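You operate a simulated robot arm through the tools that you are given. There is no shell and no other tool.

You run a simulated two-armed robot. Do the job below in one go: nothing can be reset, and whatever is moved stays where it is left.

Task
The press halted part-way: shut the guard, release the dies and lock it out.
Fine: white button, wait till the dies stand open, switch off, key to the yellow tray. Set down upright: key peg with a yellow band.

The check looks at the end state, three seconds after you hand in, the way a careful person would. Anything else that was tipped, shoved, dropped, spilled or broken makes it a failure.

Robot
Two 7-joint arms with two-finger parallel grippers on one trunk that stands fixed in place. Base frame: the origin is at the foot of the trunk, x ahead of it, y to its left, z up. Readings come in mm, degrees, newtons and seconds.
The left shoulder is at [80, 131, 947], the right one opposite. With the tool pointing down near the work surface each hand reaches from about 380 to 840 mm from the base axis, measured 20 degrees to its own side. Payload 1.57 kg a hand.
Tool frame (each hand has its own): the origin (TCP) lies between the finger pads and is the grasp point; the fingertips stand 30 mm ahead of it; z points along the fingers, y is the line along which they close. The gripper opens to 110 mm. The fingers are 24 mm wide and 12 mm thick; the gripper's body (48 by 112 mm) begins 78 mm behind the TCP.
Orientation is told as [roll, pitch, yaw] about the base's x, y, z axes, in that order, counted from this pose: with the fingers straight down and closing along the base's y, the tool's x points along the base's -x, its y along +y and its z along -z.

Tools
- The arms move only by the tool send_rows. It takes "left_series", "right_series" or both (then of equal length, played together; a hand with none holds still); each is one flat list of numbers, 7 for each row, row after row: the turn, a rotation vector about the tool's x, y, z in units of 180 degrees (1.0 is 180 degrees), then the shift along the tool's x, y, z in units of 200 mm (1.0 is 200 mm), then the finger opening in cm, from 0 to 11. In form: [ax, ay, az, tx, ty, tz, claw, ax, ay, az, tx, ty, tz, claw, ...]. A call has 1 to 20 rows; each row is the pose to reach, as a shift and turn from the pose commanded when the call began, along the tool's axes at that moment. A call with a number of a shift or a turn outside -1 to 1 is refused whole. A row lasts 0.2 s, in which the tool goes at most 50 mm and 8.6 degrees; a call with a longer step from one row to the next is refused whole, and so is a gripper value outside its range. A pose out of reach is approached as far as the arm can. The call stops where the force on the tool passes 40 N (or 10 N more than at its start, if that is more) or the arm is blocked; 0.2 s more then pass. The fingers move at their own pace (about 108 mm/s each) and stop on an object; they squeeze with about 36 N. The grip force told is the motor's: it shows also when the fingers shut on nothing. Time passes only in rows, and 0.2 s behind the last, so rows that repeat a pose let the fingers close. The reply holds the time, the measured pose of the TCP, the force on the tool along the base axes, the opening and the grip force, in the units named above and with some noise, with the torque about the TCP (base axes, N m) and any sound that the robot's microphone picked up.
- Cameras (640 x 400 px; columns grow to the right, rows downward): "scene" is now at [-52.5, -28.5, 1431.1]; the picture's right is [-0.29, -0.96, 0.00], its down [-0.43, 0.13, -0.89] and it looks along [0.85, -0.26, -0.45] (base axes); focal length 370 px, centre (320, 200). "left" rides on the left gripper at [70, -16, -141] in its tool frame; the picture's right is [0.23, 0.97, 0.00], its down [-0.86, 0.20, -0.48] and it looks along [-0.47, 0.11, 0.88] (tool axes); focal length 222 px, centre (320, 200). "right" rides on the right gripper at [70, 16, -141] in its tool frame; the picture's right is [-0.23, 0.97, 0.00], its down [-0.85, -0.20, -0.48] and it looks along [-0.47, -0.11, 0.88] (tool axes); focal length 222 px, centre (320, 200). There is no depth. A picture from a camera that has moved, and an enlarged one, comes with that camera's place and axes in the base frame and with its lens.
- camera(camera): a new picture of that camera. It takes no simulated time.
- head_to(pan, tilt): turns the head with the scene camera to pan (to the left, within 109 degrees either way) and tilt (down, from -29 to 69), counted from straight ahead of the robot. It gives what a move gives.
- enlarge(camera, box): a new picture of the part [left, top, right, bottom] of that camera's present view, enlarged. It takes no simulated time.
- sign_off(): hands the job in; it is judged then, once.

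Nothing tells you positions but the pictures and the camera data. Unless the task says otherwise, let go and move clear before handing in.

The tools are called after "Call:" as a command line: name --argument value ..., lists and objects as JSON in quotes. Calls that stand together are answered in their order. send_rows: Moves the arms, as the interface text tells. Its arguments: {"type":"object","properties":{"left_series":{"type":"array"},"right_series":{"type":"array"}},"required":[]} The other tools are called the same way: head_to (pan, tilt) turns the head that bears the scene camera; camera (camera) takes a picture; enlarge (camera, box) takes an enlarged picture of a part of a camera's view; sign_off () hands the job in.

At the start:

```text
clock: 0.0
left_tcp_pos: [606.0, 12.5, 1197.0]
left_tcp_rot: [0.0, -0.1, 0.0]
left_force: [-0.2, -0.5, -0.1]
left_moment: [0.01, 0.01, 0.0]
left_grip_width: 110.0
left_grip_force: 0.0
right_tcp_pos: [367.2, -356.6, 1288.2]
right_tcp_rot: [0.0, 0.0, -0.1]
right_force: [0.2, -0.1, 0.2]
right_moment: [0.02, 0.02, 0.0]
right_grip_width: 109.9
right_grip_force: 0.0
head pan, tilt (commanded): [-17.0, 26.6]
```

scene: 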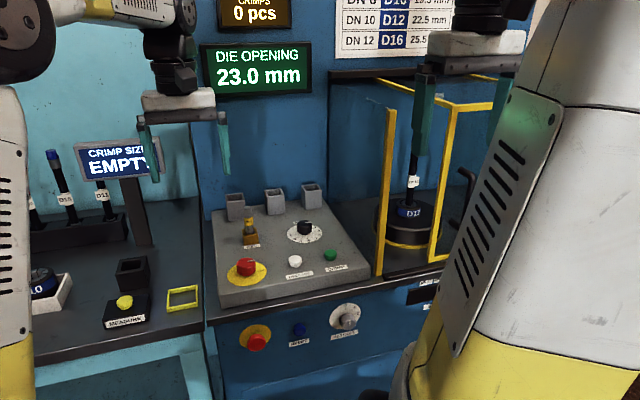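
right: 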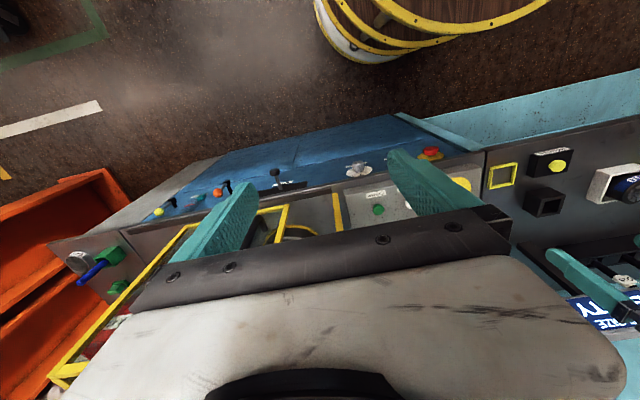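
left: 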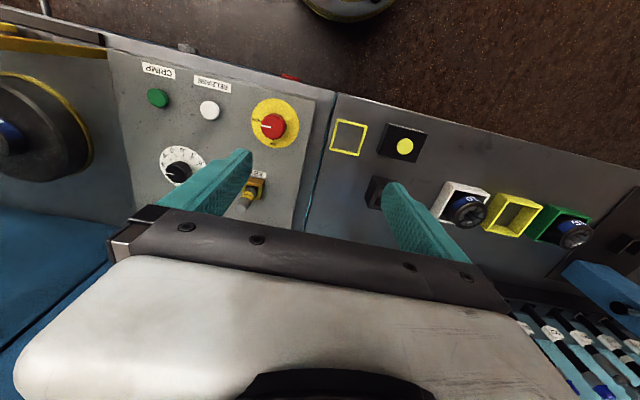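

I see a crimping press with a control panel (white, green, red buttons, a selector dial, a key with yellow), a guarded die area to the right, and trays to the left. I'll look around closely before moving anything.

Call:
enlarge --camera "scene" --box '[200, 170, 400, 295]'

Call:
enlarge --camera "scene" --box '[320, 60, 540, 300]'

Call:
enlarge --camera "left" --box '[80, 40, 340, 220]'

Call:
enlarge --camera "left" --box '[320, 80, 640, 280]'

Call:
enlarge --camera "right" --box '[50, 130, 350, 380]'

```text
3.20 times, centred on (300, 232) of scene
camera zoom: at [-52.5, -28.5, 1431.1], right [-0.29, -0.96, 0.0], down [-0.43, 0.13, -0.89], along [0.85, -0.26, -0.45], focal length 1184 px, centre (384, 96)
```

zoom: 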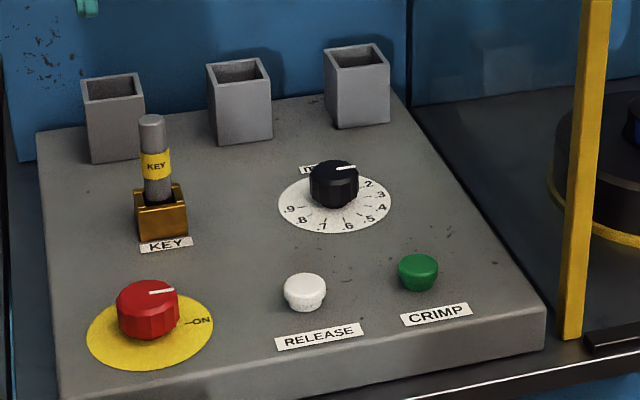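

```text
1.67 times, centred on (430, 180) of scene
camera zoom: at [-52.5, -28.5, 1431.1], right [-0.29, -0.96, 0.0], down [-0.43, 0.13, -0.89], along [0.85, -0.26, -0.45], focal length 617 px, centre (137, 233)
```

zoom: 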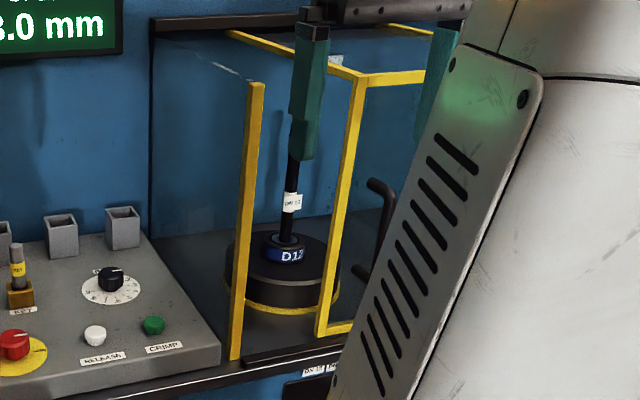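

```text
2.22 times, centred on (210, 130) of left
camera zoom: at [536.8, -4.6, 1337.2], right [-0.23, 0.97, 0.0], down [0.86, 0.2, 0.48], along [0.47, 0.11, -0.88], focal length 494 px, centre (564, 356)
```

zoom: 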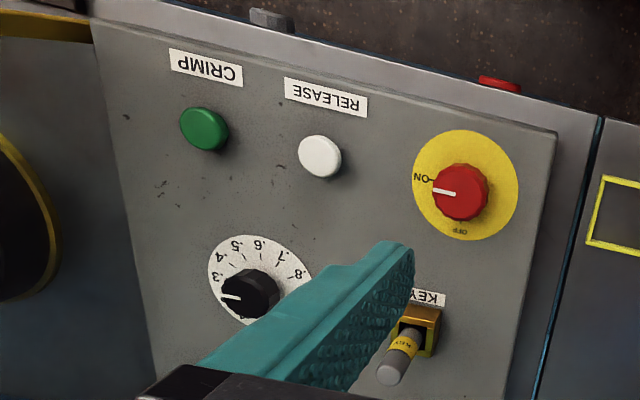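

```text
2.00 times, centred on (480, 180) of left
camera zoom: at [536.8, -4.6, 1337.2], right [-0.23, 0.97, 0.0], down [0.86, 0.2, 0.48], along [0.47, 0.11, -0.88], focal length 444 px, centre (0, 240)
```

zoom: 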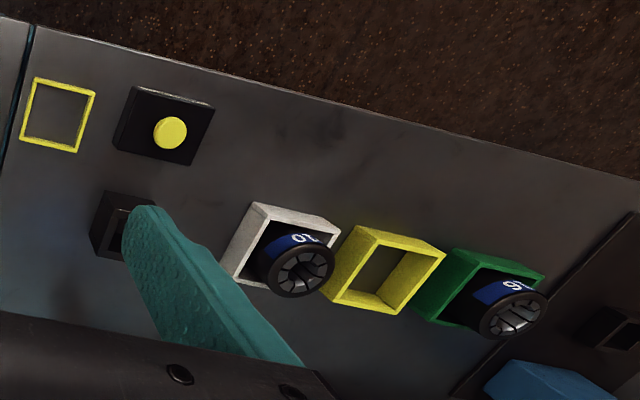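

```text
1.60 times, centred on (200, 255) of right
camera zoom: at [298.9, -340.3, 1429.3], right [0.23, 0.97, 0.0], down [0.85, -0.2, 0.48], along [0.47, -0.11, -0.88], focal length 355 px, centre (512, 112)
```

zoom: 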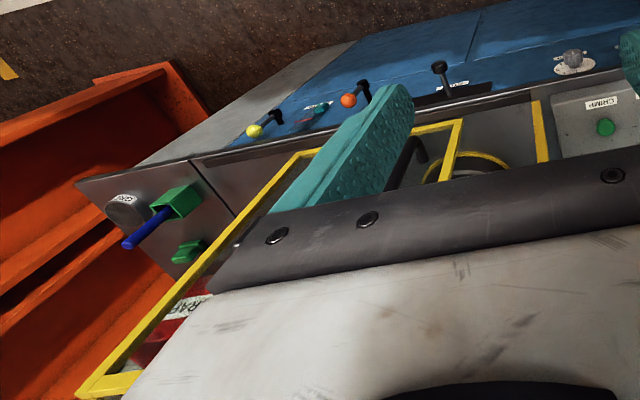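

The yellow tray seems to lie between a white and a green tray at the left; the guard is a yellow-framed sliding door with a black handle on the right. I'll turn the head to see both ends.

Call:
head_to --pan -35 --tilt 30

Call:
camera --camera "scene"

Call:
head_to --pan 15 --tilt 35

Call:
camera --camera "scene"

```text
clock: 0.8
left_tcp_pos: [605.5, 14.0, 1196.0]
left_tcp_rot: [0.1, 0.0, -0.1]
left_force: [-0.3, -0.1, -0.6]
left_moment: [-0.02, -0.05, -0.01]
left_grip_width: 110.0
left_grip_force: 0.1
right_tcp_pos: [367.2, -357.3, 1288.3]
right_tcp_rot: [-0.1, -0.1, 0.0]
right_force: [-1.3, -0.5, -0.3]
right_moment: [0.0, 0.0, 0.02]
right_grip_width: 110.0
right_grip_force: 0.0
head pan, tilt (commanded): [-35.0, 30.0]
```

```text
taken
camera scene: at [-66.1, -53.6, 1425.7], right [-0.57, -0.82, 0.0], down [-0.41, 0.29, -0.87], along [0.71, -0.5, -0.5], focal length 370 px, centre (320, 200)
```

scene: 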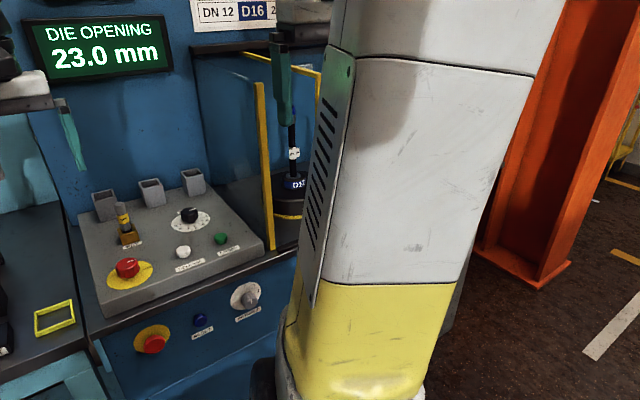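

```text
clock: 2.0
left_tcp_pos: [606.1, 12.1, 1195.6]
left_tcp_rot: [0.0, 0.0, 0.0]
left_force: [0.5, -0.4, 0.6]
left_moment: [0.0, -0.01, 0.0]
left_grip_width: 110.1
left_grip_force: 0.0
right_tcp_pos: [365.9, -356.9, 1289.6]
right_tcp_rot: [0.0, 0.0, 0.0]
right_force: [-0.8, 0.6, -0.7]
right_moment: [-0.01, 0.01, 0.01]
right_grip_width: 110.1
right_grip_force: 0.0
head pan, tilt (commanded): [15.0, 35.0]
```

```text
taken
camera scene: at [-55.1, 21.0, 1417.9], right [0.26, -0.97, 0.0], down [-0.55, -0.15, -0.82], along [0.79, 0.21, -0.57], focal length 370 px, centre (320, 200)
```

scene: 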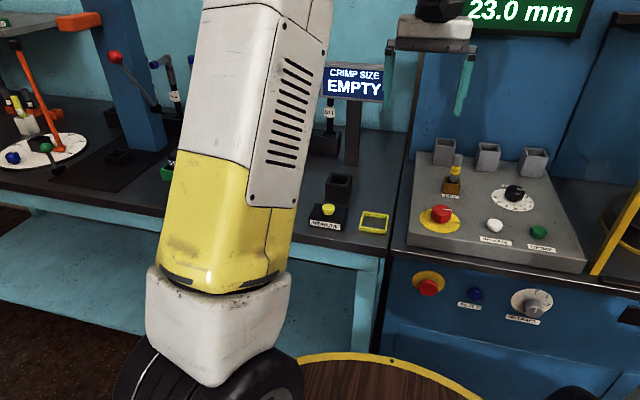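

The right arm hides the guard, so I'll lower it in free air in front of the press, and shift the left hand to the left to look over the trays.

Call:
send_rows --left_series '[0, 0, 0, 0, 0.2, 0, 11, 0, 0, 0, 0, 0.4, 0, 11, 0, 0, 0, 0, 0.6, 0, 11, 0, 0, 0, 0, 0.8, 0, 11, 0, 0, 0, 0, 1.0, 0, 11]' --right_series '[0, 0, 0, 0, 0, 0.2, 11, 0, 0, 0, 0, 0, 0.4, 11, 0, 0, 0, 0, 0, 0.6, 11, 0, 0, 0, 0, 0, 0.8, 11, 0, 0, 0, 0, 0, 1.0, 11]'

Call:
camera --camera "left"

Call:
camera --camera "right"

Call:
head_to --pan -30 --tilt 28

Call:
camera --camera "scene"

```text
clock: 3.2
left_tcp_pos: [606.4, 211.3, 1197.3]
left_tcp_rot: [0.0, 0.0, -0.1]
left_force: [0.2, -0.7, -0.2]
left_moment: [0.0, -0.01, 0.02]
left_grip_width: 110.2
left_grip_force: 0.0
right_tcp_pos: [367.2, -355.9, 1088.1]
right_tcp_rot: [0.1, 0.1, 0.0]
right_force: [-1.4, -0.7, -0.1]
right_moment: [-0.02, -0.02, 0.0]
right_grip_width: 110.1
right_grip_force: 0.0
head pan, tilt (commanded): [15.0, 35.0]
```

```text
taken
camera left: at [536.9, 195.2, 1338.1], right [-0.23, 0.97, 0.0], down [0.86, 0.2, 0.48], along [0.47, 0.11, -0.88], focal length 222 px, centre (320, 200)
```

left: 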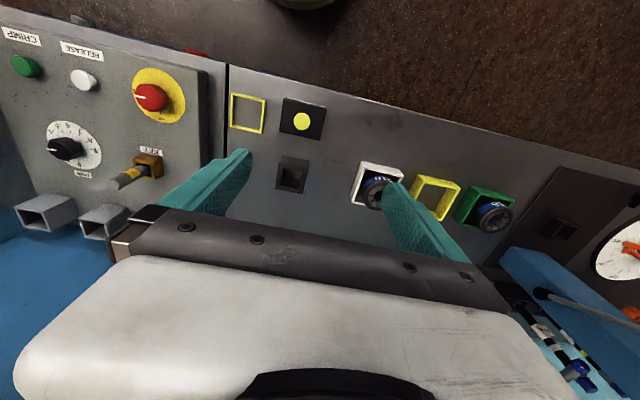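

```text
taken
camera right: at [299.0, -339.4, 1229.6], right [0.23, 0.97, 0.0], down [0.85, -0.2, 0.48], along [0.47, -0.11, -0.88], focal length 222 px, centre (320, 200)
```

right: 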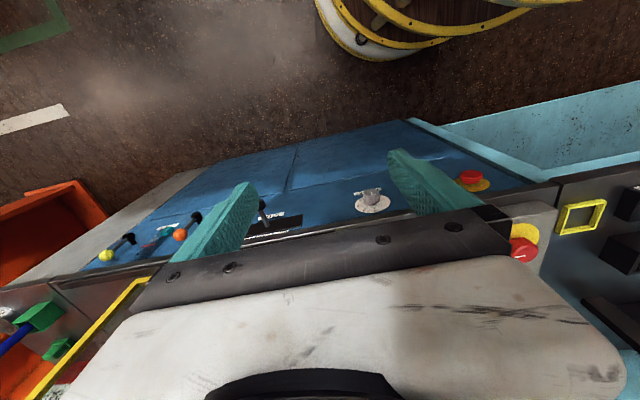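

```text
clock: 4.3
left_tcp_pos: [606.2, 211.5, 1196.2]
left_tcp_rot: [0.0, 0.1, 0.0]
left_force: [0.3, -0.1, 0.6]
left_moment: [0.01, 0.03, -0.02]
left_grip_width: 109.9
left_grip_force: 0.1
right_tcp_pos: [367.4, -356.1, 1090.4]
right_tcp_rot: [0.1, 0.0, 0.0]
right_force: [0.2, 0.6, -0.3]
right_moment: [0.0, -0.01, 0.0]
right_grip_width: 109.8
right_grip_force: 0.0
head pan, tilt (commanded): [-30.0, 28.0]
```

```text
taken
camera scene: at [-61.2, -47.2, 1428.9], right [-0.5, -0.87, 0.0], down [-0.41, 0.23, -0.88], along [0.76, -0.44, -0.47], focal length 370 px, centre (320, 200)
```

scene: 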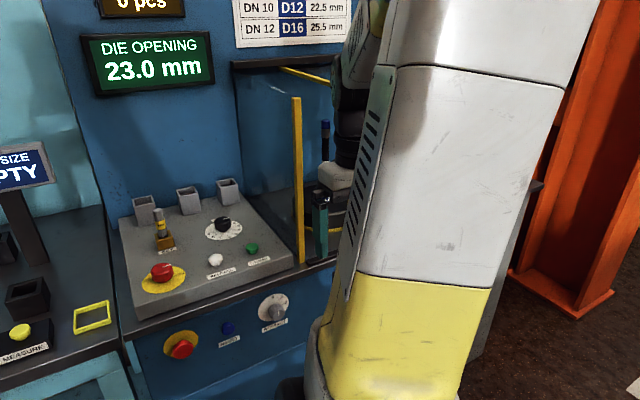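

The right arm's links still block the guard; I'll swing the right hand further out to the right and enlarge the left hand's view of the trays.

Call:
enlarge --camera "left" --box '[220, 80, 520, 250]'

Call:
send_rows --right_series '[0, 0, 0, 0, -0.2, 0, 11, 0, 0, 0, 0, -0.4, 0, 11, 0, 0, 0, 0, -0.6, 0, 11, 0, 0, 0, 0, -0.8, 0, 11, 0, 0, 0, 0, -1.0, 0, 11]'

Call:
camera --camera "scene"

Call:
camera --camera "right"

```text
2.13 times, centred on (370, 165) of left
camera zoom: at [537.1, 195.0, 1337.8], right [-0.23, 0.97, 0.0], down [0.86, 0.2, 0.48], along [0.47, 0.11, -0.88], focal length 474 px, centre (213, 275)
```

zoom: 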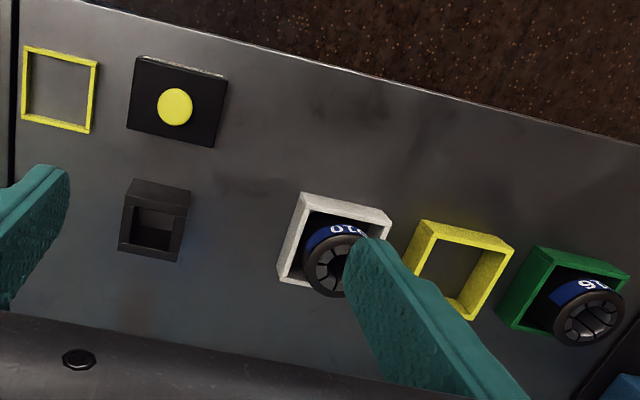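

```text
clock: 5.5
left_tcp_pos: [605.8, 212.7, 1197.2]
left_tcp_rot: [0.0, 0.0, 0.0]
left_force: [0.6, 0.6, -0.5]
left_moment: [-0.03, 0.02, 0.03]
left_grip_width: 110.1
left_grip_force: 0.0
right_tcp_pos: [366.1, -557.5, 1088.1]
right_tcp_rot: [-0.1, 0.1, -0.1]
right_force: [-0.3, -0.5, 1.0]
right_moment: [-0.05, -0.02, 0.04]
right_grip_width: 110.1
right_grip_force: 0.1
head pan, tilt (commanded): [-30.0, 28.0]
```

```text
taken
camera scene: at [-61.3, -47.0, 1428.9], right [-0.5, -0.87, 0.0], down [-0.41, 0.23, -0.88], along [0.76, -0.44, -0.47], focal length 370 px, centre (320, 200)
```

scene: 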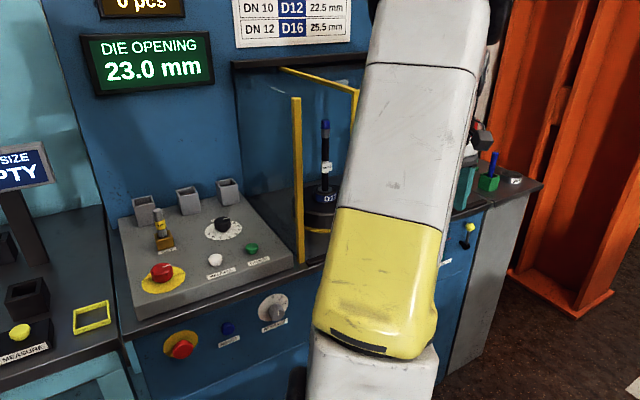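

```text
taken
camera right: at [298.7, -540.8, 1228.7], right [0.23, 0.97, 0.0], down [0.86, -0.2, 0.48], along [0.47, -0.11, -0.88], focal length 222 px, centre (320, 200)
```

right: 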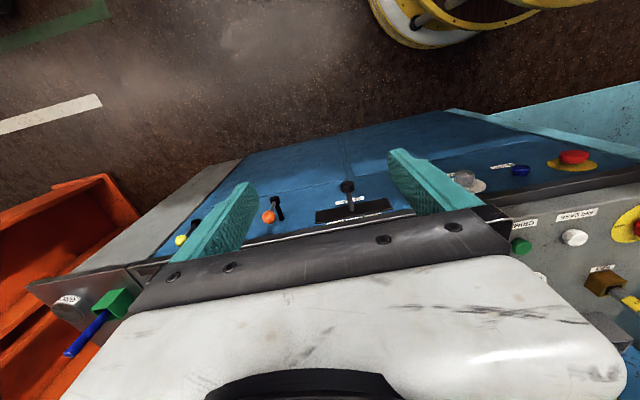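

The right arm still hides part of the guard. I'll look left at the trays, and swing the right hand further back.

Call:
head_to --pan 20 --tilt 30

Call:
camera --camera "scene"

Call:
send_rows --left_series '[0, 0, 0, 0.2, 0, 0, 11, 0, 0, 0, 0.4, 0, 0, 11, 0, 0, 0, 0.6, 0, 0, 11, 0, 0, 0, 0.8, 0, 0, 11, 0, 0, 0, 1.0, 0, 0, 11]' --right_series '[0, 0, 0, 0, -0.2, 0, 11, 0, 0, 0, 0, -0.4, 0, 11, 0, 0, 0, 0, -0.6, 0, 11, 0, 0, 0, 0, -0.6, -0.2, 11, 0, 0, 0, 0, -0.6, -0.4, 11]'

Call:
camera --camera "scene"

Call:
camera --camera "right"

Call:
camera --camera "left"

Call:
head_to --pan -30 --tilt 28

Call:
camera --camera "scene"

```text
clock: 6.7
left_tcp_pos: [607.2, 213.1, 1196.7]
left_tcp_rot: [0.0, 0.0, 0.1]
left_force: [0.9, -0.5, -0.3]
left_moment: [0.0, 0.04, 0.07]
left_grip_width: 110.0
left_grip_force: 0.0
right_tcp_pos: [367.2, -556.3, 1088.7]
right_tcp_rot: [0.0, 0.0, 0.0]
right_force: [-0.1, 0.5, 0.2]
right_moment: [0.04, -0.02, 0.02]
right_grip_width: 109.9
right_grip_force: 0.1
head pan, tilt (commanded): [20.0, 30.0]
```

```text
taken
camera scene: at [-55.1, 29.1, 1425.7], right [0.34, -0.94, 0.0], down [-0.47, -0.17, -0.87], along [0.81, 0.3, -0.5], focal length 370 px, centre (320, 200)
```

scene: 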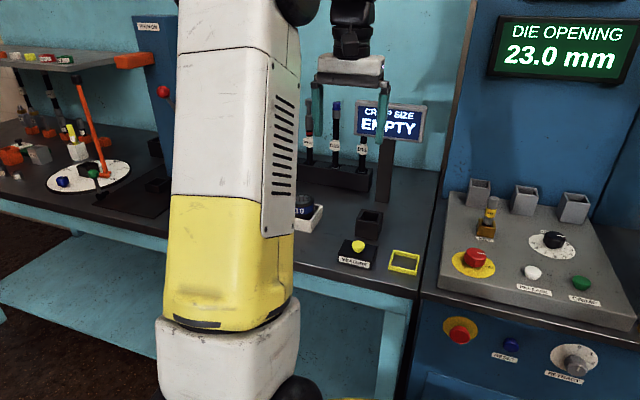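

```text
clock: 7.9
left_tcp_pos: [406.7, 212.4, 1196.1]
left_tcp_rot: [0.1, 0.0, -0.1]
left_force: [0.6, -0.4, -1.3]
left_moment: [0.04, 0.01, -0.02]
left_grip_width: 110.0
left_grip_force: 0.0
right_tcp_pos: [365.6, -676.6, 1168.5]
right_tcp_rot: [-0.1, 0.2, -0.2]
right_force: [0.5, 0.8, 0.1]
right_moment: [0.04, 0.02, -0.01]
right_grip_width: 109.8
right_grip_force: 0.1
head pan, tilt (commanded): [20.0, 30.0]
```

```text
taken
camera scene: at [-54.7, 29.0, 1425.7], right [0.34, -0.94, 0.0], down [-0.47, -0.17, -0.87], along [0.81, 0.3, -0.5], focal length 370 px, centre (320, 200)
```

scene: 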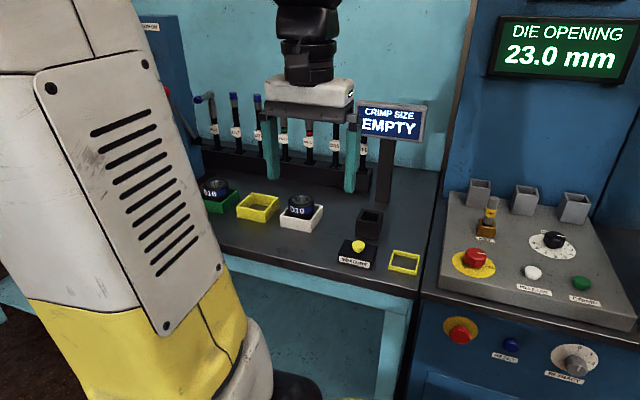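

```text
taken
camera right: at [298.5, -660.5, 1309.1], right [0.23, 0.97, 0.0], down [0.86, -0.2, 0.48], along [0.46, -0.11, -0.88], focal length 222 px, centre (320, 200)
```

right: 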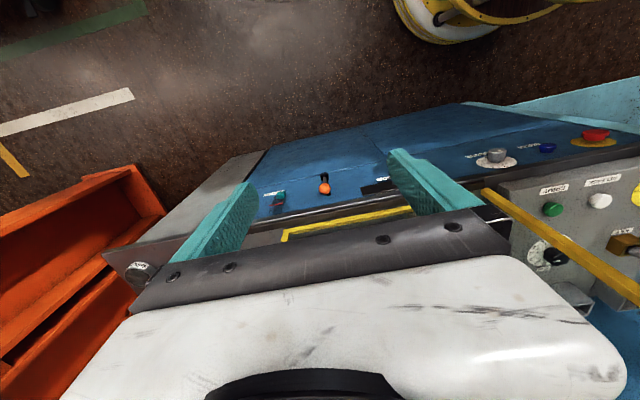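

```text
taken
camera left: at [337.0, 195.6, 1337.6], right [-0.23, 0.97, 0.0], down [0.86, 0.2, 0.48], along [0.47, 0.11, -0.88], focal length 222 px, centre (320, 200)
```

left: 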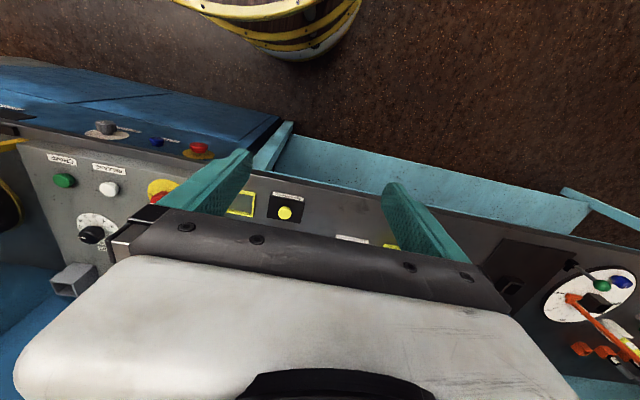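

```text
clock: 9.1
left_tcp_pos: [406.0, 212.3, 1196.2]
left_tcp_rot: [-0.1, 0.0, 0.0]
left_force: [0.2, 0.0, -0.3]
left_moment: [0.01, 0.0, 0.01]
left_grip_width: 110.3
left_grip_force: 0.0
right_tcp_pos: [364.7, -677.4, 1168.0]
right_tcp_rot: [0.1, 0.0, -0.1]
right_force: [-0.3, -0.3, 0.1]
right_moment: [-0.01, 0.0, -0.03]
right_grip_width: 110.1
right_grip_force: 0.0
head pan, tilt (commanded): [-30.0, 28.0]
```

```text
taken
camera scene: at [-61.2, -47.3, 1428.9], right [-0.5, -0.87, 0.0], down [-0.41, 0.23, -0.88], along [0.76, -0.44, -0.47], focal length 370 px, centre (320, 200)
```

scene: 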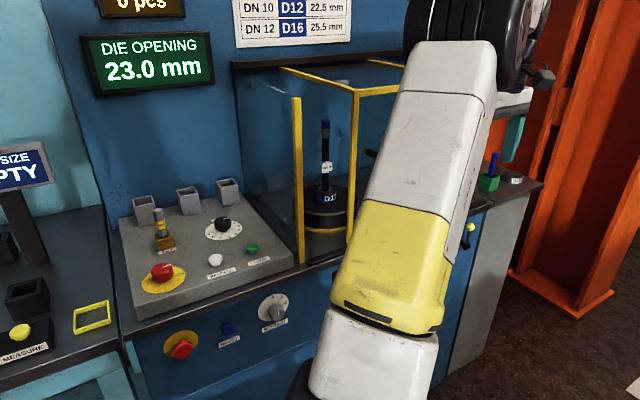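

The view is opening up: the guard hood with its black handle is just behind the right forearm. I'll move the right hand further out and look again; also the trays in detail.

Call:
send_rows --right_series '[0, 0, 0, 0, -0.2, 0, 11, 0, 0, 0, 0.1, -0.4, 0, 11, 0, 0, 0, 0.3, -0.5, 0, 11, 0, 0, 0, 0.5, -0.5, 0, 11]'

Call:
camera --camera "scene"

Call:
enlarge --camera "scene" --box '[220, 40, 480, 290]'

Call:
camera --camera "right"

Call:
head_to --pan 20 --tilt 30

Call:
enlarge --camera "scene" --box '[190, 170, 450, 300]'

Call:
enlarge --camera "scene" --box '[420, 170, 640, 400]'

```text
clock: 10.1
left_tcp_pos: [405.9, 214.0, 1196.4]
left_tcp_rot: [0.0, 0.0, 0.0]
left_force: [0.9, 0.2, -0.3]
left_moment: [0.01, 0.08, -0.02]
left_grip_width: 110.2
left_grip_force: 0.1
right_tcp_pos: [266.0, -776.8, 1169.5]
right_tcp_rot: [0.0, -0.1, 0.0]
right_force: [0.7, -0.6, -0.5]
right_moment: [0.04, 0.03, 0.01]
right_grip_width: 110.2
right_grip_force: 0.1
head pan, tilt (commanded): [-30.0, 28.0]
```

```text
taken
camera scene: at [-60.8, -47.6, 1428.9], right [-0.5, -0.87, 0.0], down [-0.41, 0.23, -0.88], along [0.76, -0.44, -0.47], focal length 370 px, centre (320, 200)
```

scene: 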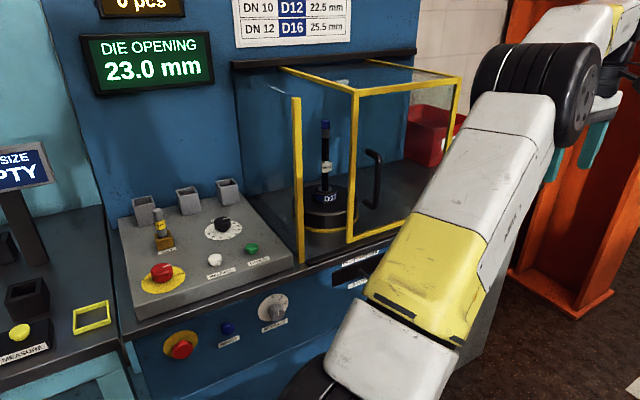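

```text
1.60 times, centred on (350, 165) of scene
camera zoom: at [-60.8, -47.6, 1428.9], right [-0.5, -0.87, 0.0], down [-0.41, 0.23, -0.88], along [0.76, -0.44, -0.47], focal length 592 px, centre (272, 256)
```

zoom: 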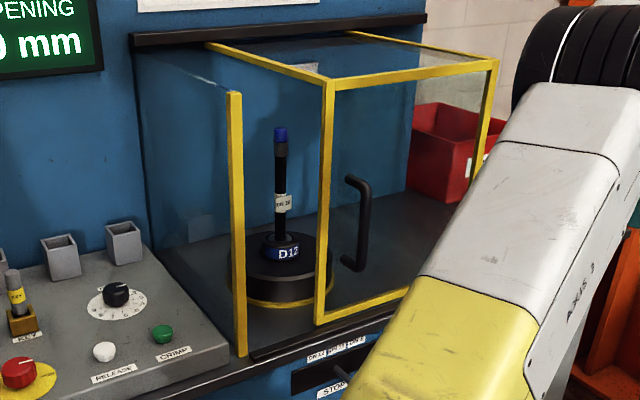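

```text
taken
camera right: at [198.2, -760.6, 1309.4], right [0.23, 0.97, 0.0], down [0.85, -0.2, 0.48], along [0.47, -0.11, -0.88], focal length 222 px, centre (320, 200)
```

right: 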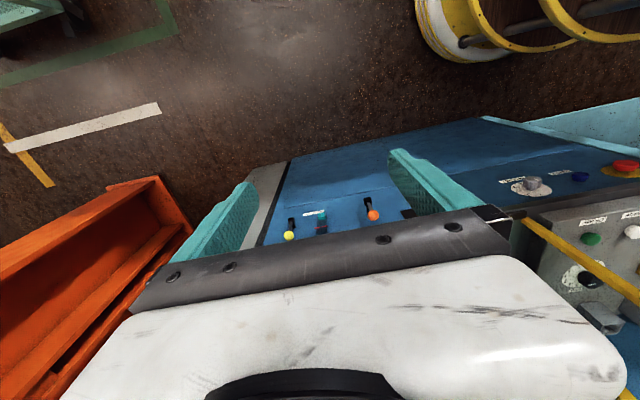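

```text
clock: 11.2
left_tcp_pos: [405.5, 213.8, 1197.4]
left_tcp_rot: [0.1, -0.1, 0.0]
left_force: [-0.3, 0.6, -0.1]
left_moment: [0.02, 0.01, -0.01]
left_grip_width: 110.1
left_grip_force: 0.1
right_tcp_pos: [266.0, -777.8, 1168.8]
right_tcp_rot: [0.0, 0.1, -0.1]
right_force: [-0.1, -0.3, -0.1]
right_moment: [0.0, 0.01, 0.04]
right_grip_width: 110.0
right_grip_force: 0.1
head pan, tilt (commanded): [20.0, 30.0]
```

```text
2.46 times, centred on (320, 235) of scene
camera zoom: at [-55.2, 29.1, 1425.7], right [0.34, -0.94, 0.0], down [-0.47, -0.17, -0.87], along [0.81, 0.3, -0.5], focal length 911 px, centre (320, 114)
```

zoom: 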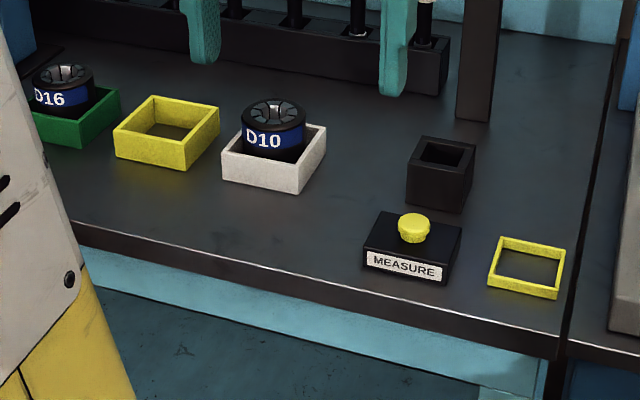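

```text
1.74 times, centred on (530, 285) of scene
camera zoom: at [-55.2, 29.1, 1425.7], right [0.34, -0.94, 0.0], down [-0.47, -0.17, -0.87], along [0.81, 0.3, -0.5], focal length 643 px, centre (-45, 52)
```

zoom: 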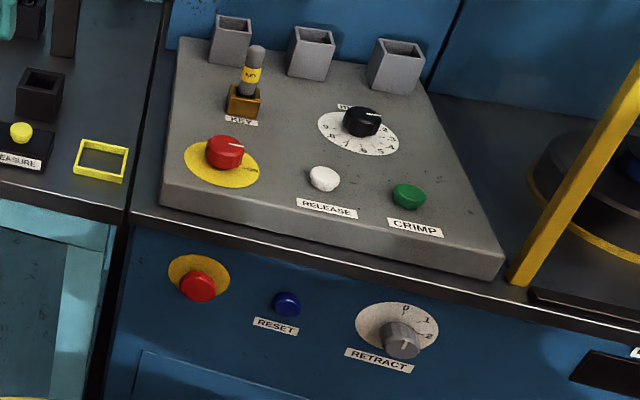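

I see two yellow containers: a shallow yellow tray next to the press, and a deeper yellow box that stands with the white D10 and green D16 die boxes (clearly the D12 die's own box). I'll read the wall signs and survey the rest before deciding.

Call:
head_to --pan -15 --tilt 5

Call:
camera --camera "scene"

Call:
enlarge --camera "scene" --box '[120, 100, 520, 350]'

Call:
head_to --pan -45 --tilt 30

Call:
camera --camera "scene"

Call:
head_to --pan -28 --tilt 45

Call:
camera --camera "scene"

```text
clock: 12.3
left_tcp_pos: [405.1, 213.2, 1196.2]
left_tcp_rot: [0.1, -0.1, -0.1]
left_force: [0.0, 0.1, -0.1]
left_moment: [-0.01, 0.03, 0.01]
left_grip_width: 109.9
left_grip_force: 0.1
right_tcp_pos: [267.1, -777.4, 1169.6]
right_tcp_rot: [-0.1, 0.0, -0.1]
right_force: [0.0, 0.3, -0.2]
right_moment: [-0.01, 0.0, -0.02]
right_grip_width: 110.2
right_grip_force: 0.0
head pan, tilt (commanded): [-15.0, 5.0]
```

```text
taken
camera scene: at [-51.5, -25.5, 1466.1], right [-0.26, -0.97, 0.0], down [-0.08, 0.02, -1.0], along [0.96, -0.26, -0.09], focal length 370 px, centre (320, 200)
```

scene: 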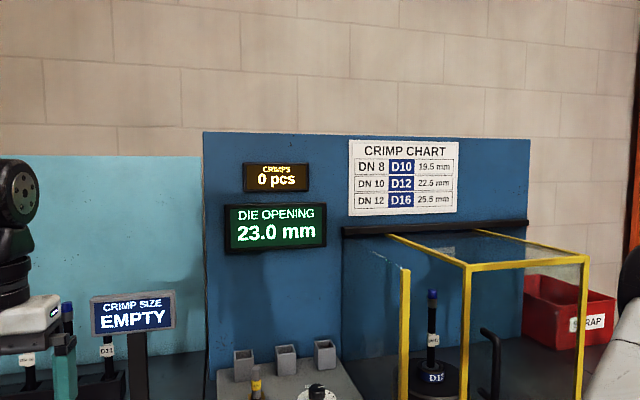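

```text
1.60 times, centred on (320, 225) of scene
camera zoom: at [-51.5, -25.5, 1466.1], right [-0.26, -0.97, 0.0], down [-0.08, 0.02, -1.0], along [0.96, -0.26, -0.09], focal length 592 px, centre (320, 160)
```

zoom: 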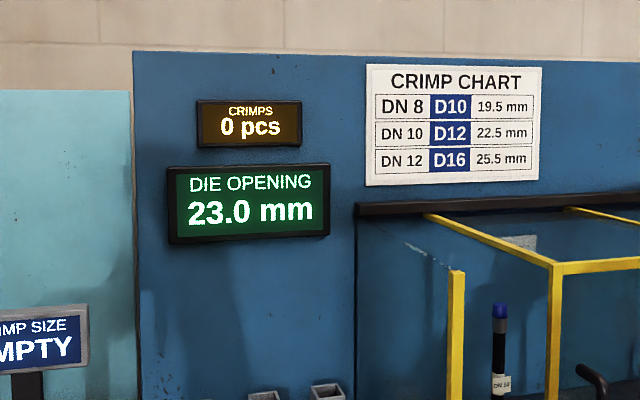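

```text
clock: 13.2
left_tcp_pos: [405.6, 213.6, 1196.0]
left_tcp_rot: [-0.1, 0.0, 0.0]
left_force: [-0.5, 1.4, 0.5]
left_moment: [0.02, 0.04, 0.02]
left_grip_width: 110.0
left_grip_force: 0.2
right_tcp_pos: [266.0, -777.5, 1168.7]
right_tcp_rot: [0.0, 0.0, -0.1]
right_force: [-0.5, -0.2, -1.3]
right_moment: [0.0, 0.02, 0.01]
right_grip_width: 110.1
right_grip_force: 0.0
head pan, tilt (commanded): [-45.0, 30.0]
```

```text
taken
camera scene: at [-76.2, -65.7, 1425.8], right [-0.71, -0.71, 0.0], down [-0.35, 0.35, -0.87], along [0.61, -0.61, -0.5], focal length 370 px, centre (320, 200)
```

scene: 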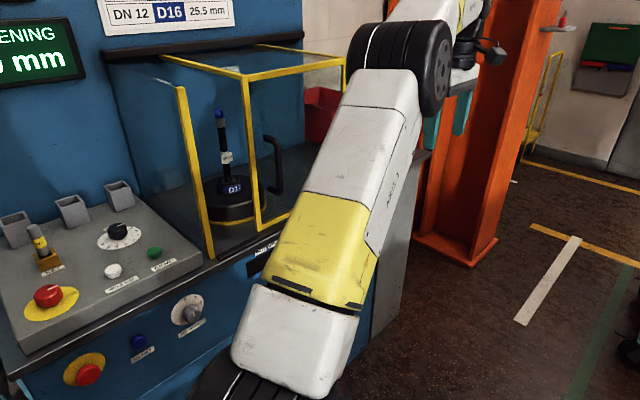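

```text
clock: 14.0
left_tcp_pos: [405.9, 213.6, 1196.7]
left_tcp_rot: [0.0, 0.1, 0.0]
left_force: [-0.6, 0.0, -0.6]
left_moment: [0.0, 0.01, 0.0]
left_grip_width: 109.8
left_grip_force: 0.0
right_tcp_pos: [266.2, -776.6, 1168.9]
right_tcp_rot: [0.2, 0.1, 0.0]
right_force: [0.0, -0.3, -0.9]
right_moment: [0.0, 0.0, -0.03]
right_grip_width: 109.9
right_grip_force: 0.2
head pan, tilt (commanded): [-28.0, 45.0]
```

```text
taken
camera scene: at [-68.4, -40.0, 1403.1], right [-0.47, -0.88, 0.0], down [-0.62, 0.33, -0.71], along [0.62, -0.33, -0.71], focal length 370 px, centre (320, 200)
```

scene: 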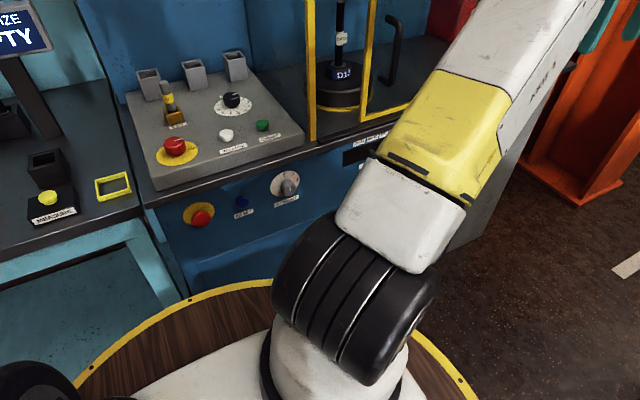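

The guard is a clear hood standing about 150 mm to the right of the yellow post (post near y≈-360, hood edge near y≈-505, front plane x≈580), with a vertical black handle near (545, -530, 1000–1140). I'll bring the right hand in front of it, pointing forward, in free air.

Call:
send_rows --right_series '[0, -0.0417, 0, -0.0558, 0.0792, 0.0208, 11, 0, -0.0833, 0, -0.1117, 0.1583, 0.0417, 11, 0, -0.125, 0, -0.1675, 0.2375, 0.0625, 11, 0, -0.1667, 0, -0.2233, 0.3167, 0.0833, 11, 0, -0.2083, 0, -0.2792, 0.3958, 0.1042, 11, 0, -0.25, 0, -0.335, 0.475, 0.125, 11, 0, -0.2917, 0, -0.3908, 0.5542, 0.1458, 11, 0, -0.3333, 0, -0.4467, 0.6333, 0.1667, 11, 0, -0.375, 0, -0.5025, 0.7125, 0.1875, 11, 0, -0.4167, 0, -0.5583, 0.7917, 0.2083, 11, 0, -0.4583, 0, -0.6142, 0.8708, 0.2292, 11, 0, -0.5, 0, -0.67, 0.95, 0.25, 11]'

Call:
camera --camera "right"

Call:
head_to --pan -35 --tilt 25

Call:
camera --camera "scene"

```text
clock: 16.6
left_tcp_pos: [405.2, 213.4, 1195.7]
left_tcp_rot: [0.0, -0.1, 0.0]
left_force: [0.2, 0.1, 0.1]
left_moment: [0.02, -0.03, 0.0]
left_grip_width: 110.0
left_grip_force: 0.0
right_tcp_pos: [400.9, -587.5, 1118.6]
right_tcp_rot: [-174.2, -89.9, 174.0]
right_force: [0.2, 0.4, 0.4]
right_moment: [0.01, 0.05, -0.04]
right_grip_width: 110.0
right_grip_force: 0.1
head pan, tilt (commanded): [-28.0, 45.0]
```

```text
taken
camera right: at [261.0, -570.1, 1047.5], right [0.0, 0.97, 0.23], down [-0.48, -0.2, 0.85], along [0.88, -0.11, 0.47], focal length 222 px, centre (320, 200)
```

right: 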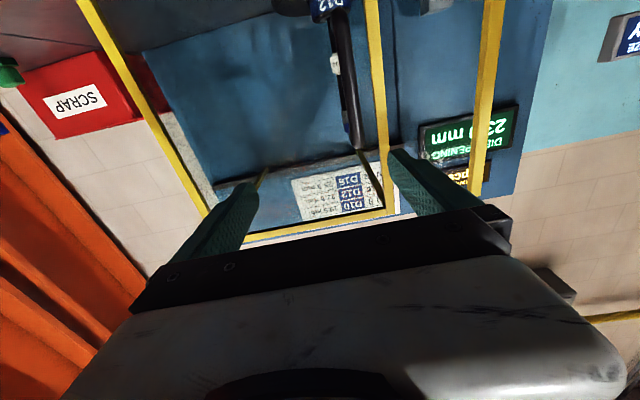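

```text
clock: 17.4
left_tcp_pos: [406.4, 213.5, 1195.6]
left_tcp_rot: [-0.1, 0.1, 0.0]
left_force: [-0.1, -0.1, 0.2]
left_moment: [0.0, 0.0, 0.01]
left_grip_width: 109.7
left_grip_force: 0.0
right_tcp_pos: [401.0, -587.3, 1117.6]
right_tcp_rot: [-0.9, -90.0, 1.0]
right_force: [0.5, 0.3, 1.2]
right_moment: [0.0, 0.0, -0.01]
right_grip_width: 110.1
right_grip_force: 0.0
head pan, tilt (commanded): [-35.0, 25.0]
```

```text
taken
camera scene: at [-64.8, -54.6, 1433.6], right [-0.57, -0.82, 0.0], down [-0.35, 0.24, -0.91], along [0.74, -0.52, -0.42], focal length 370 px, centre (320, 200)
```

scene: 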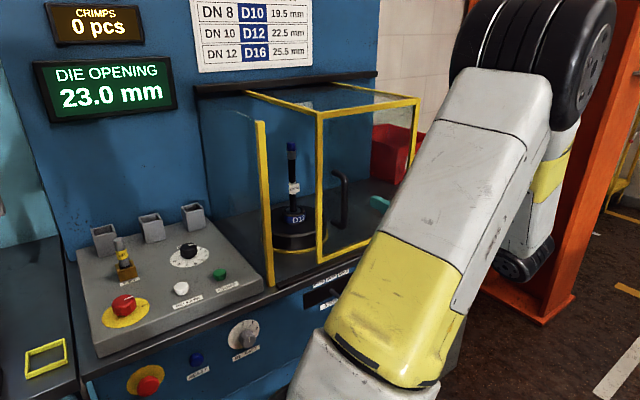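

The wrist view is upside-down and the handle overlaps the die's peg there; I'll enlarge to separate them.

Call:
enlarge --camera "right" --box '[220, 0, 500, 240]'

Call:
enlarge --camera "scene" --box '[230, 70, 440, 300]'

```text
1.67 times, centred on (360, 120) of right
camera zoom: at [260.8, -570.4, 1047.7], right [0.0, 0.97, 0.23], down [-0.48, -0.2, 0.86], along [0.88, -0.11, 0.47], focal length 370 px, centre (253, 333)
```

zoom: 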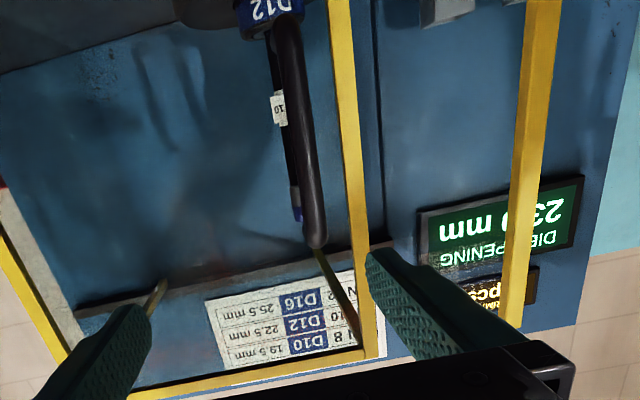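

```text
1.74 times, centred on (335, 185) of scene
camera zoom: at [-64.8, -54.6, 1433.6], right [-0.57, -0.82, 0.0], down [-0.35, 0.24, -0.91], along [0.74, -0.52, -0.42], focal length 643 px, centre (294, 226)
```

zoom: 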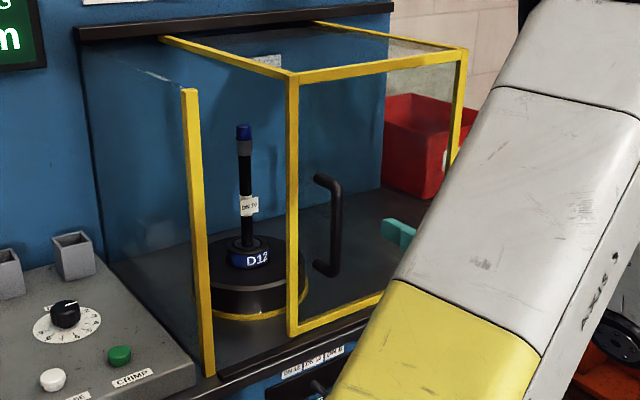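

Triangulating gives the handle bar at about (540, -543, 1010–1130) and the hood's front plane at x≈579, its left edge at y≈-504; the post is near y≈-362. I'll line the right hand up with the handle and advance with the fingers either side of the bar.

Call:
send_rows --right_series '[0, 0, 0, 0.115, 0.11, 0, 5, 0, 0, 0, 0.23, 0.22, 0, 5, 0, 0, 0, 0.23, 0.22, 0.15, 5, 0, 0, 0, 0.23, 0.22, 0.3, 5]'

Call:
camera --camera "right"

Call:
camera --camera "scene"

```text
clock: 18.4
left_tcp_pos: [406.9, 212.9, 1196.9]
left_tcp_rot: [0.0, 0.0, 0.0]
left_force: [0.2, 0.1, 0.8]
left_moment: [0.01, -0.03, 0.01]
left_grip_width: 109.9
left_grip_force: 0.0
right_tcp_pos: [461.2, -544.5, 1072.5]
right_tcp_rot: [-58.1, -90.0, 58.1]
right_force: [-1.1, -0.4, 0.8]
right_moment: [0.01, 0.02, 0.04]
right_grip_width: 49.9
right_grip_force: 0.0
head pan, tilt (commanded): [-35.0, 25.0]
```

```text
taken
camera right: at [321.3, -526.9, 1002.0], right [0.0, 0.97, 0.23], down [-0.48, -0.2, 0.86], along [0.88, -0.11, 0.47], focal length 222 px, centre (320, 200)
```

right: 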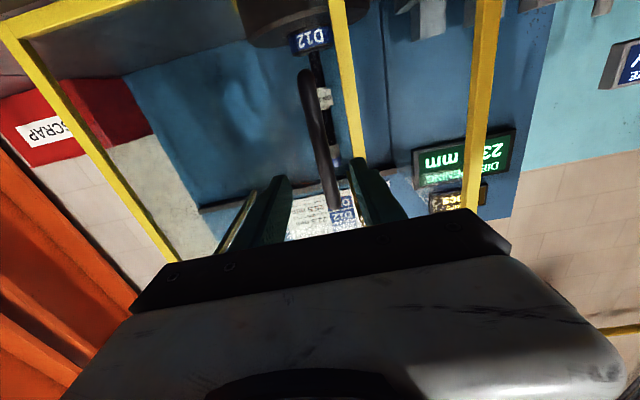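

```text
taken
camera scene: at [-65.1, -54.6, 1433.7], right [-0.57, -0.82, 0.0], down [-0.35, 0.24, -0.91], along [0.74, -0.52, -0.42], focal length 370 px, centre (320, 200)
```

scene: 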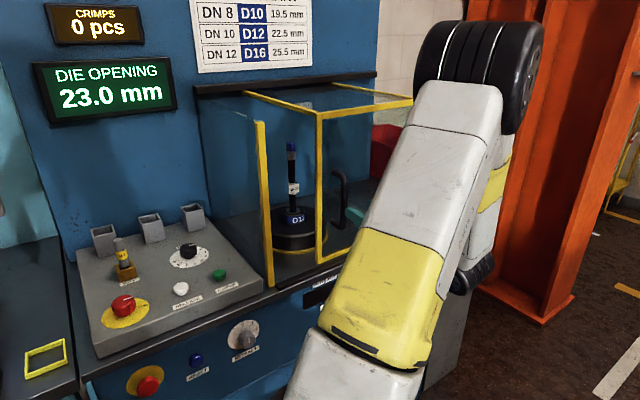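

The bar sits centred between the fingers. I'll advance the last 70 mm so the fingers straddle it without touching the glass.

Call:
send_rows --right_series '[0, 0, 0, 0, 0, 0.15, 5, 0, 0, 0, 0, 0, 0.25, 5, 0, 0, 0, 0, 0, 0.345, 5]'

Call:
camera --camera "right"

Call:
enlarge --camera "scene" --box '[230, 70, 440, 300]'

```text
clock: 19.2
left_tcp_pos: [406.1, 212.8, 1196.8]
left_tcp_rot: [0.0, 0.0, -0.1]
left_force: [-0.8, 0.1, 0.3]
left_moment: [0.02, 0.0, 0.03]
left_grip_width: 110.3
left_grip_force: 0.0
right_tcp_pos: [529.8, -544.0, 1073.3]
right_tcp_rot: [13.4, -90.1, -13.5]
right_force: [-0.9, 0.2, -0.4]
right_moment: [-0.01, -0.03, 0.0]
right_grip_width: 50.0
right_grip_force: 0.0
head pan, tilt (commanded): [-35.0, 25.0]
```

```text
taken
camera right: at [389.8, -526.6, 1001.9], right [0.0, 0.97, 0.23], down [-0.48, -0.2, 0.86], along [0.88, -0.11, 0.47], focal length 222 px, centre (320, 200)
```

right: 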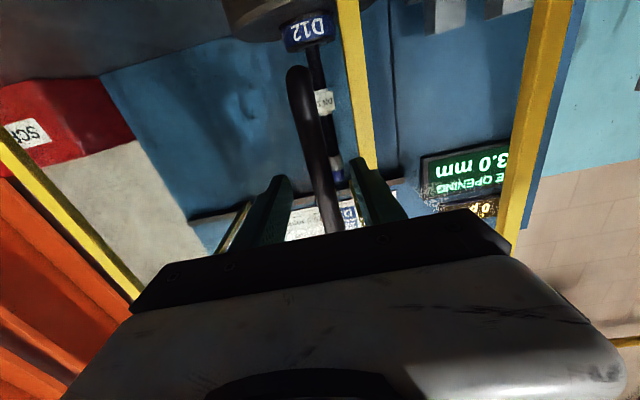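

```text
1.74 times, centred on (335, 185) of scene
camera zoom: at [-64.9, -54.6, 1433.7], right [-0.57, -0.82, 0.0], down [-0.35, 0.24, -0.91], along [0.74, -0.52, -0.42], focal length 643 px, centre (294, 226)
```

zoom: 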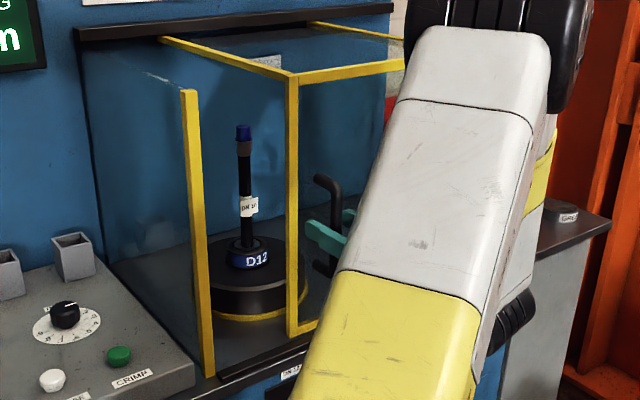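

Fingers are around the bar. I'll narrow them to a loose cage and slide the guard left about 100 mm, slowly, then look.

Call:
send_rows --right_series '[0, 0, 0, 0, 0, 0, 2.4, 0, 0, 0, 0, 0, 0, 2.4, 0, 0, 0, 0, 0.05, 0, 2.4, 0, 0, 0, 0, 0.1, 0, 2.4, 0, 0, 0, 0, 0.15, 0, 2.4, 0, 0, 0, 0, 0.2, 0, 2.4, 0, 0, 0, 0, 0.25, 0, 2.4, 0, 0, 0, 0, 0.3, 0, 2.4, 0, 0, 0, 0, 0.35, 0, 2.4, 0, 0, 0, 0, 0.4, 0, 2.4, 0, 0, 0, 0, 0.45, 0, 2.4, 0, 0, 0, 0, 0.5, 0, 2.4]'

Call:
camera --camera "scene"

```text
clock: 21.8
left_tcp_pos: [407.0, 213.8, 1196.6]
left_tcp_rot: [0.0, -0.1, -0.1]
left_force: [0.2, 0.2, -0.3]
left_moment: [0.03, 0.01, 0.0]
left_grip_width: 109.9
left_grip_force: 0.1
right_tcp_pos: [530.6, -443.7, 1073.9]
right_tcp_rot: [48.8, -90.0, -48.9]
right_force: [-0.5, -0.9, 0.3]
right_moment: [0.0, -0.01, 0.0]
right_grip_width: 24.3
right_grip_force: 0.0
head pan, tilt (commanded): [-35.0, 25.0]
```

```text
taken
camera scene: at [-64.7, -54.6, 1433.7], right [-0.57, -0.82, 0.0], down [-0.35, 0.24, -0.91], along [0.74, -0.52, -0.42], focal length 370 px, centre (320, 200)
```

scene: 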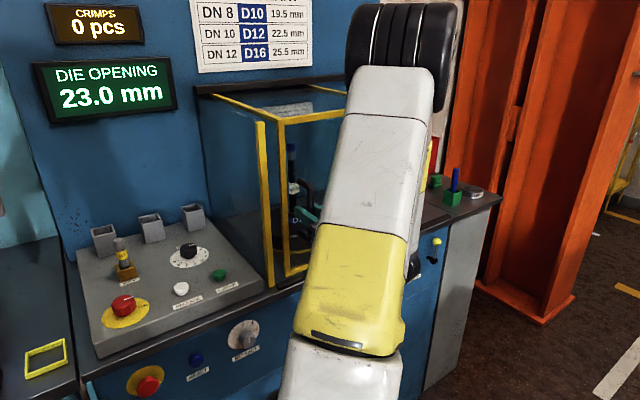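

The guard slides freely; about 40 mm of gap is left. I'll keep pushing in small steps until it meets its stop.

Call:
send_rows --right_series '[0, 0, 0, 0, 0.04, 0, 2.4, 0, 0, 0, 0, 0.08, 0, 2.4, 0, 0, 0, 0, 0.12, 0, 2.4, 0, 0, 0, 0, 0.15, 0, 2.4, 0, 0, 0, 0, 0.18, 0, 2.4, 0, 0, 0, 0, 0.2, 0, 2.4, 0, 0, 0, 0, 0.22, 0, 2.4, 0, 0, 0, 0, 0.24, 0, 2.4, 0, 0, 0, 0, 0.26, 0, 2.4]'

Call:
camera --camera "scene"

Call:
enlarge --camera "scene" --box '[190, 70, 370, 300]'

```text
clock: 23.8
left_tcp_pos: [407.2, 212.5, 1197.5]
left_tcp_rot: [0.0, 0.0, -0.1]
left_force: [-1.1, 0.3, -0.4]
left_moment: [0.0, -0.01, 0.0]
left_grip_width: 109.9
left_grip_force: 0.1
right_tcp_pos: [528.8, -403.3, 1073.8]
right_tcp_rot: [-96.0, -89.7, 94.7]
right_force: [6.6, -29.2, -0.7]
right_moment: [0.19, 0.3, 0.0]
right_grip_width: 49.1
right_grip_force: 14.3
head pan, tilt (commanded): [-35.0, 25.0]
stopped in row 9 (right hand): the force on the tool passed its limit at 41 N (the readings are from after the stop); the commanded pose is now the measured one
```

```text
taken
camera scene: at [-64.4, -56.1, 1433.6], right [-0.57, -0.82, 0.0], down [-0.35, 0.24, -0.91], along [0.74, -0.52, -0.42], focal length 370 px, centre (320, 200)
```

scene: 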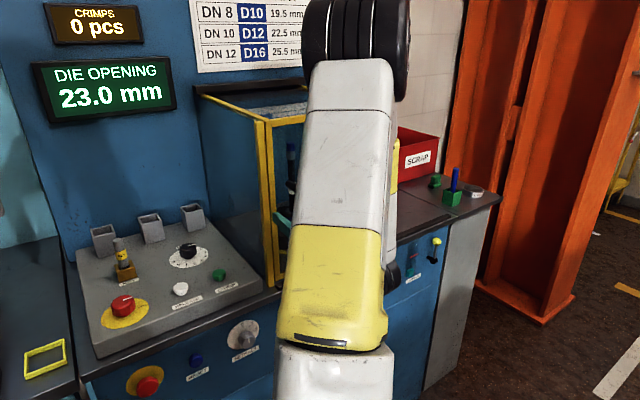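

```text
1.74 times, centred on (280, 185) of scene
camera zoom: at [-64.4, -56.1, 1433.6], right [-0.57, -0.82, 0.0], down [-0.35, 0.24, -0.91], along [0.74, -0.52, -0.42], focal length 643 px, centre (390, 226)
```

zoom: 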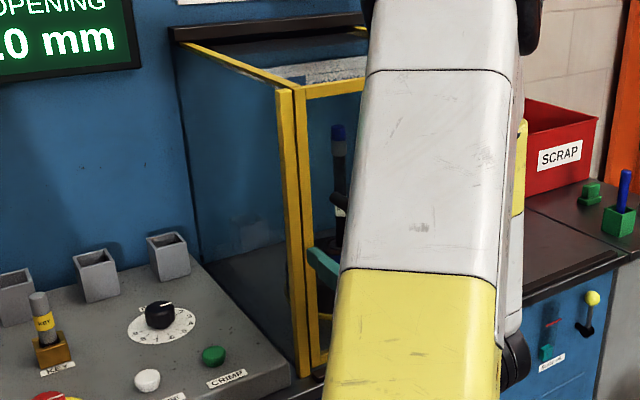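

The hand met firm resistance and the hood now stands against the post, so the guard looks shut. I'll centre the opened fingers off the bar and back straight out.

Call:
send_rows --right_series '[0, 0, 0, 0, -0.03, 0, 6, 0, 0, 0, 0, -0.07, 0, 6, 0, 0, 0, 0, -0.085, 0, 6, 0, 0, 0, 0, -0.085, -0.1, 6, 0, 0, 0, 0, -0.085, -0.25, 6, 0, 0, 0, 0, -0.085, -0.45, 6, 0, 0, 0, 0, -0.085, -0.65, 6]'

Call:
camera --camera "right"

Call:
camera --camera "scene"

```text
clock: 25.4
left_tcp_pos: [404.8, 213.6, 1196.8]
left_tcp_rot: [0.0, -0.1, 0.0]
left_force: [0.7, 0.2, 0.3]
left_moment: [0.02, 0.0, 0.04]
left_grip_width: 110.0
left_grip_force: 0.0
right_tcp_pos: [406.1, -432.3, 1071.9]
right_tcp_rot: [-120.6, -89.8, 120.1]
right_force: [0.5, 0.7, 0.5]
right_moment: [0.01, 0.0, -0.04]
right_grip_width: 60.0
right_grip_force: 0.1
right hand out of reach, approached as far as the arm can: row 6, 7
head pan, tilt (commanded): [-35.0, 25.0]
```

```text
taken
camera right: at [266.7, -415.1, 1000.7], right [0.01, 0.97, 0.23], down [-0.48, -0.19, 0.85], along [0.88, -0.11, 0.47], focal length 222 px, centre (320, 200)
```

right: 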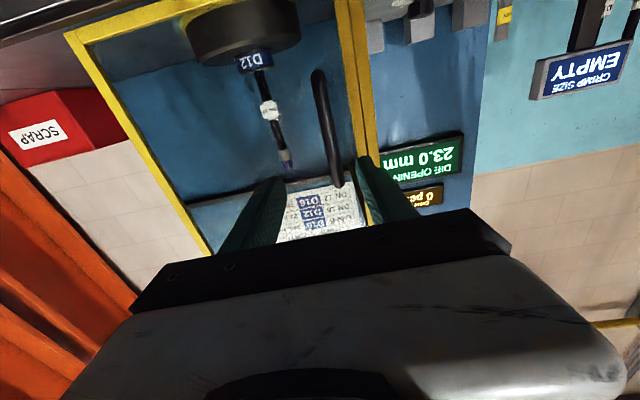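

```text
taken
camera scene: at [-64.5, -54.4, 1433.7], right [-0.57, -0.82, 0.0], down [-0.35, 0.24, -0.91], along [0.74, -0.52, -0.42], focal length 370 px, centre (320, 200)
```

scene: 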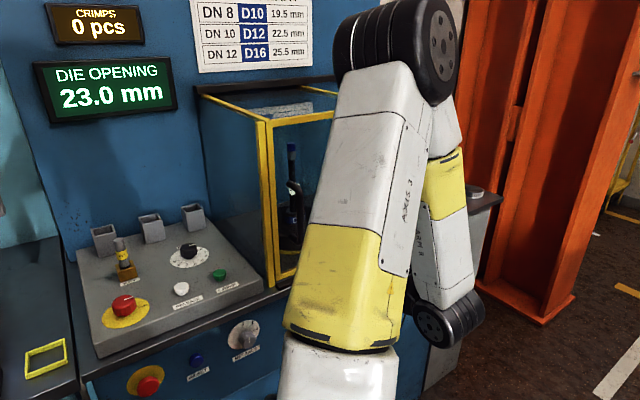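

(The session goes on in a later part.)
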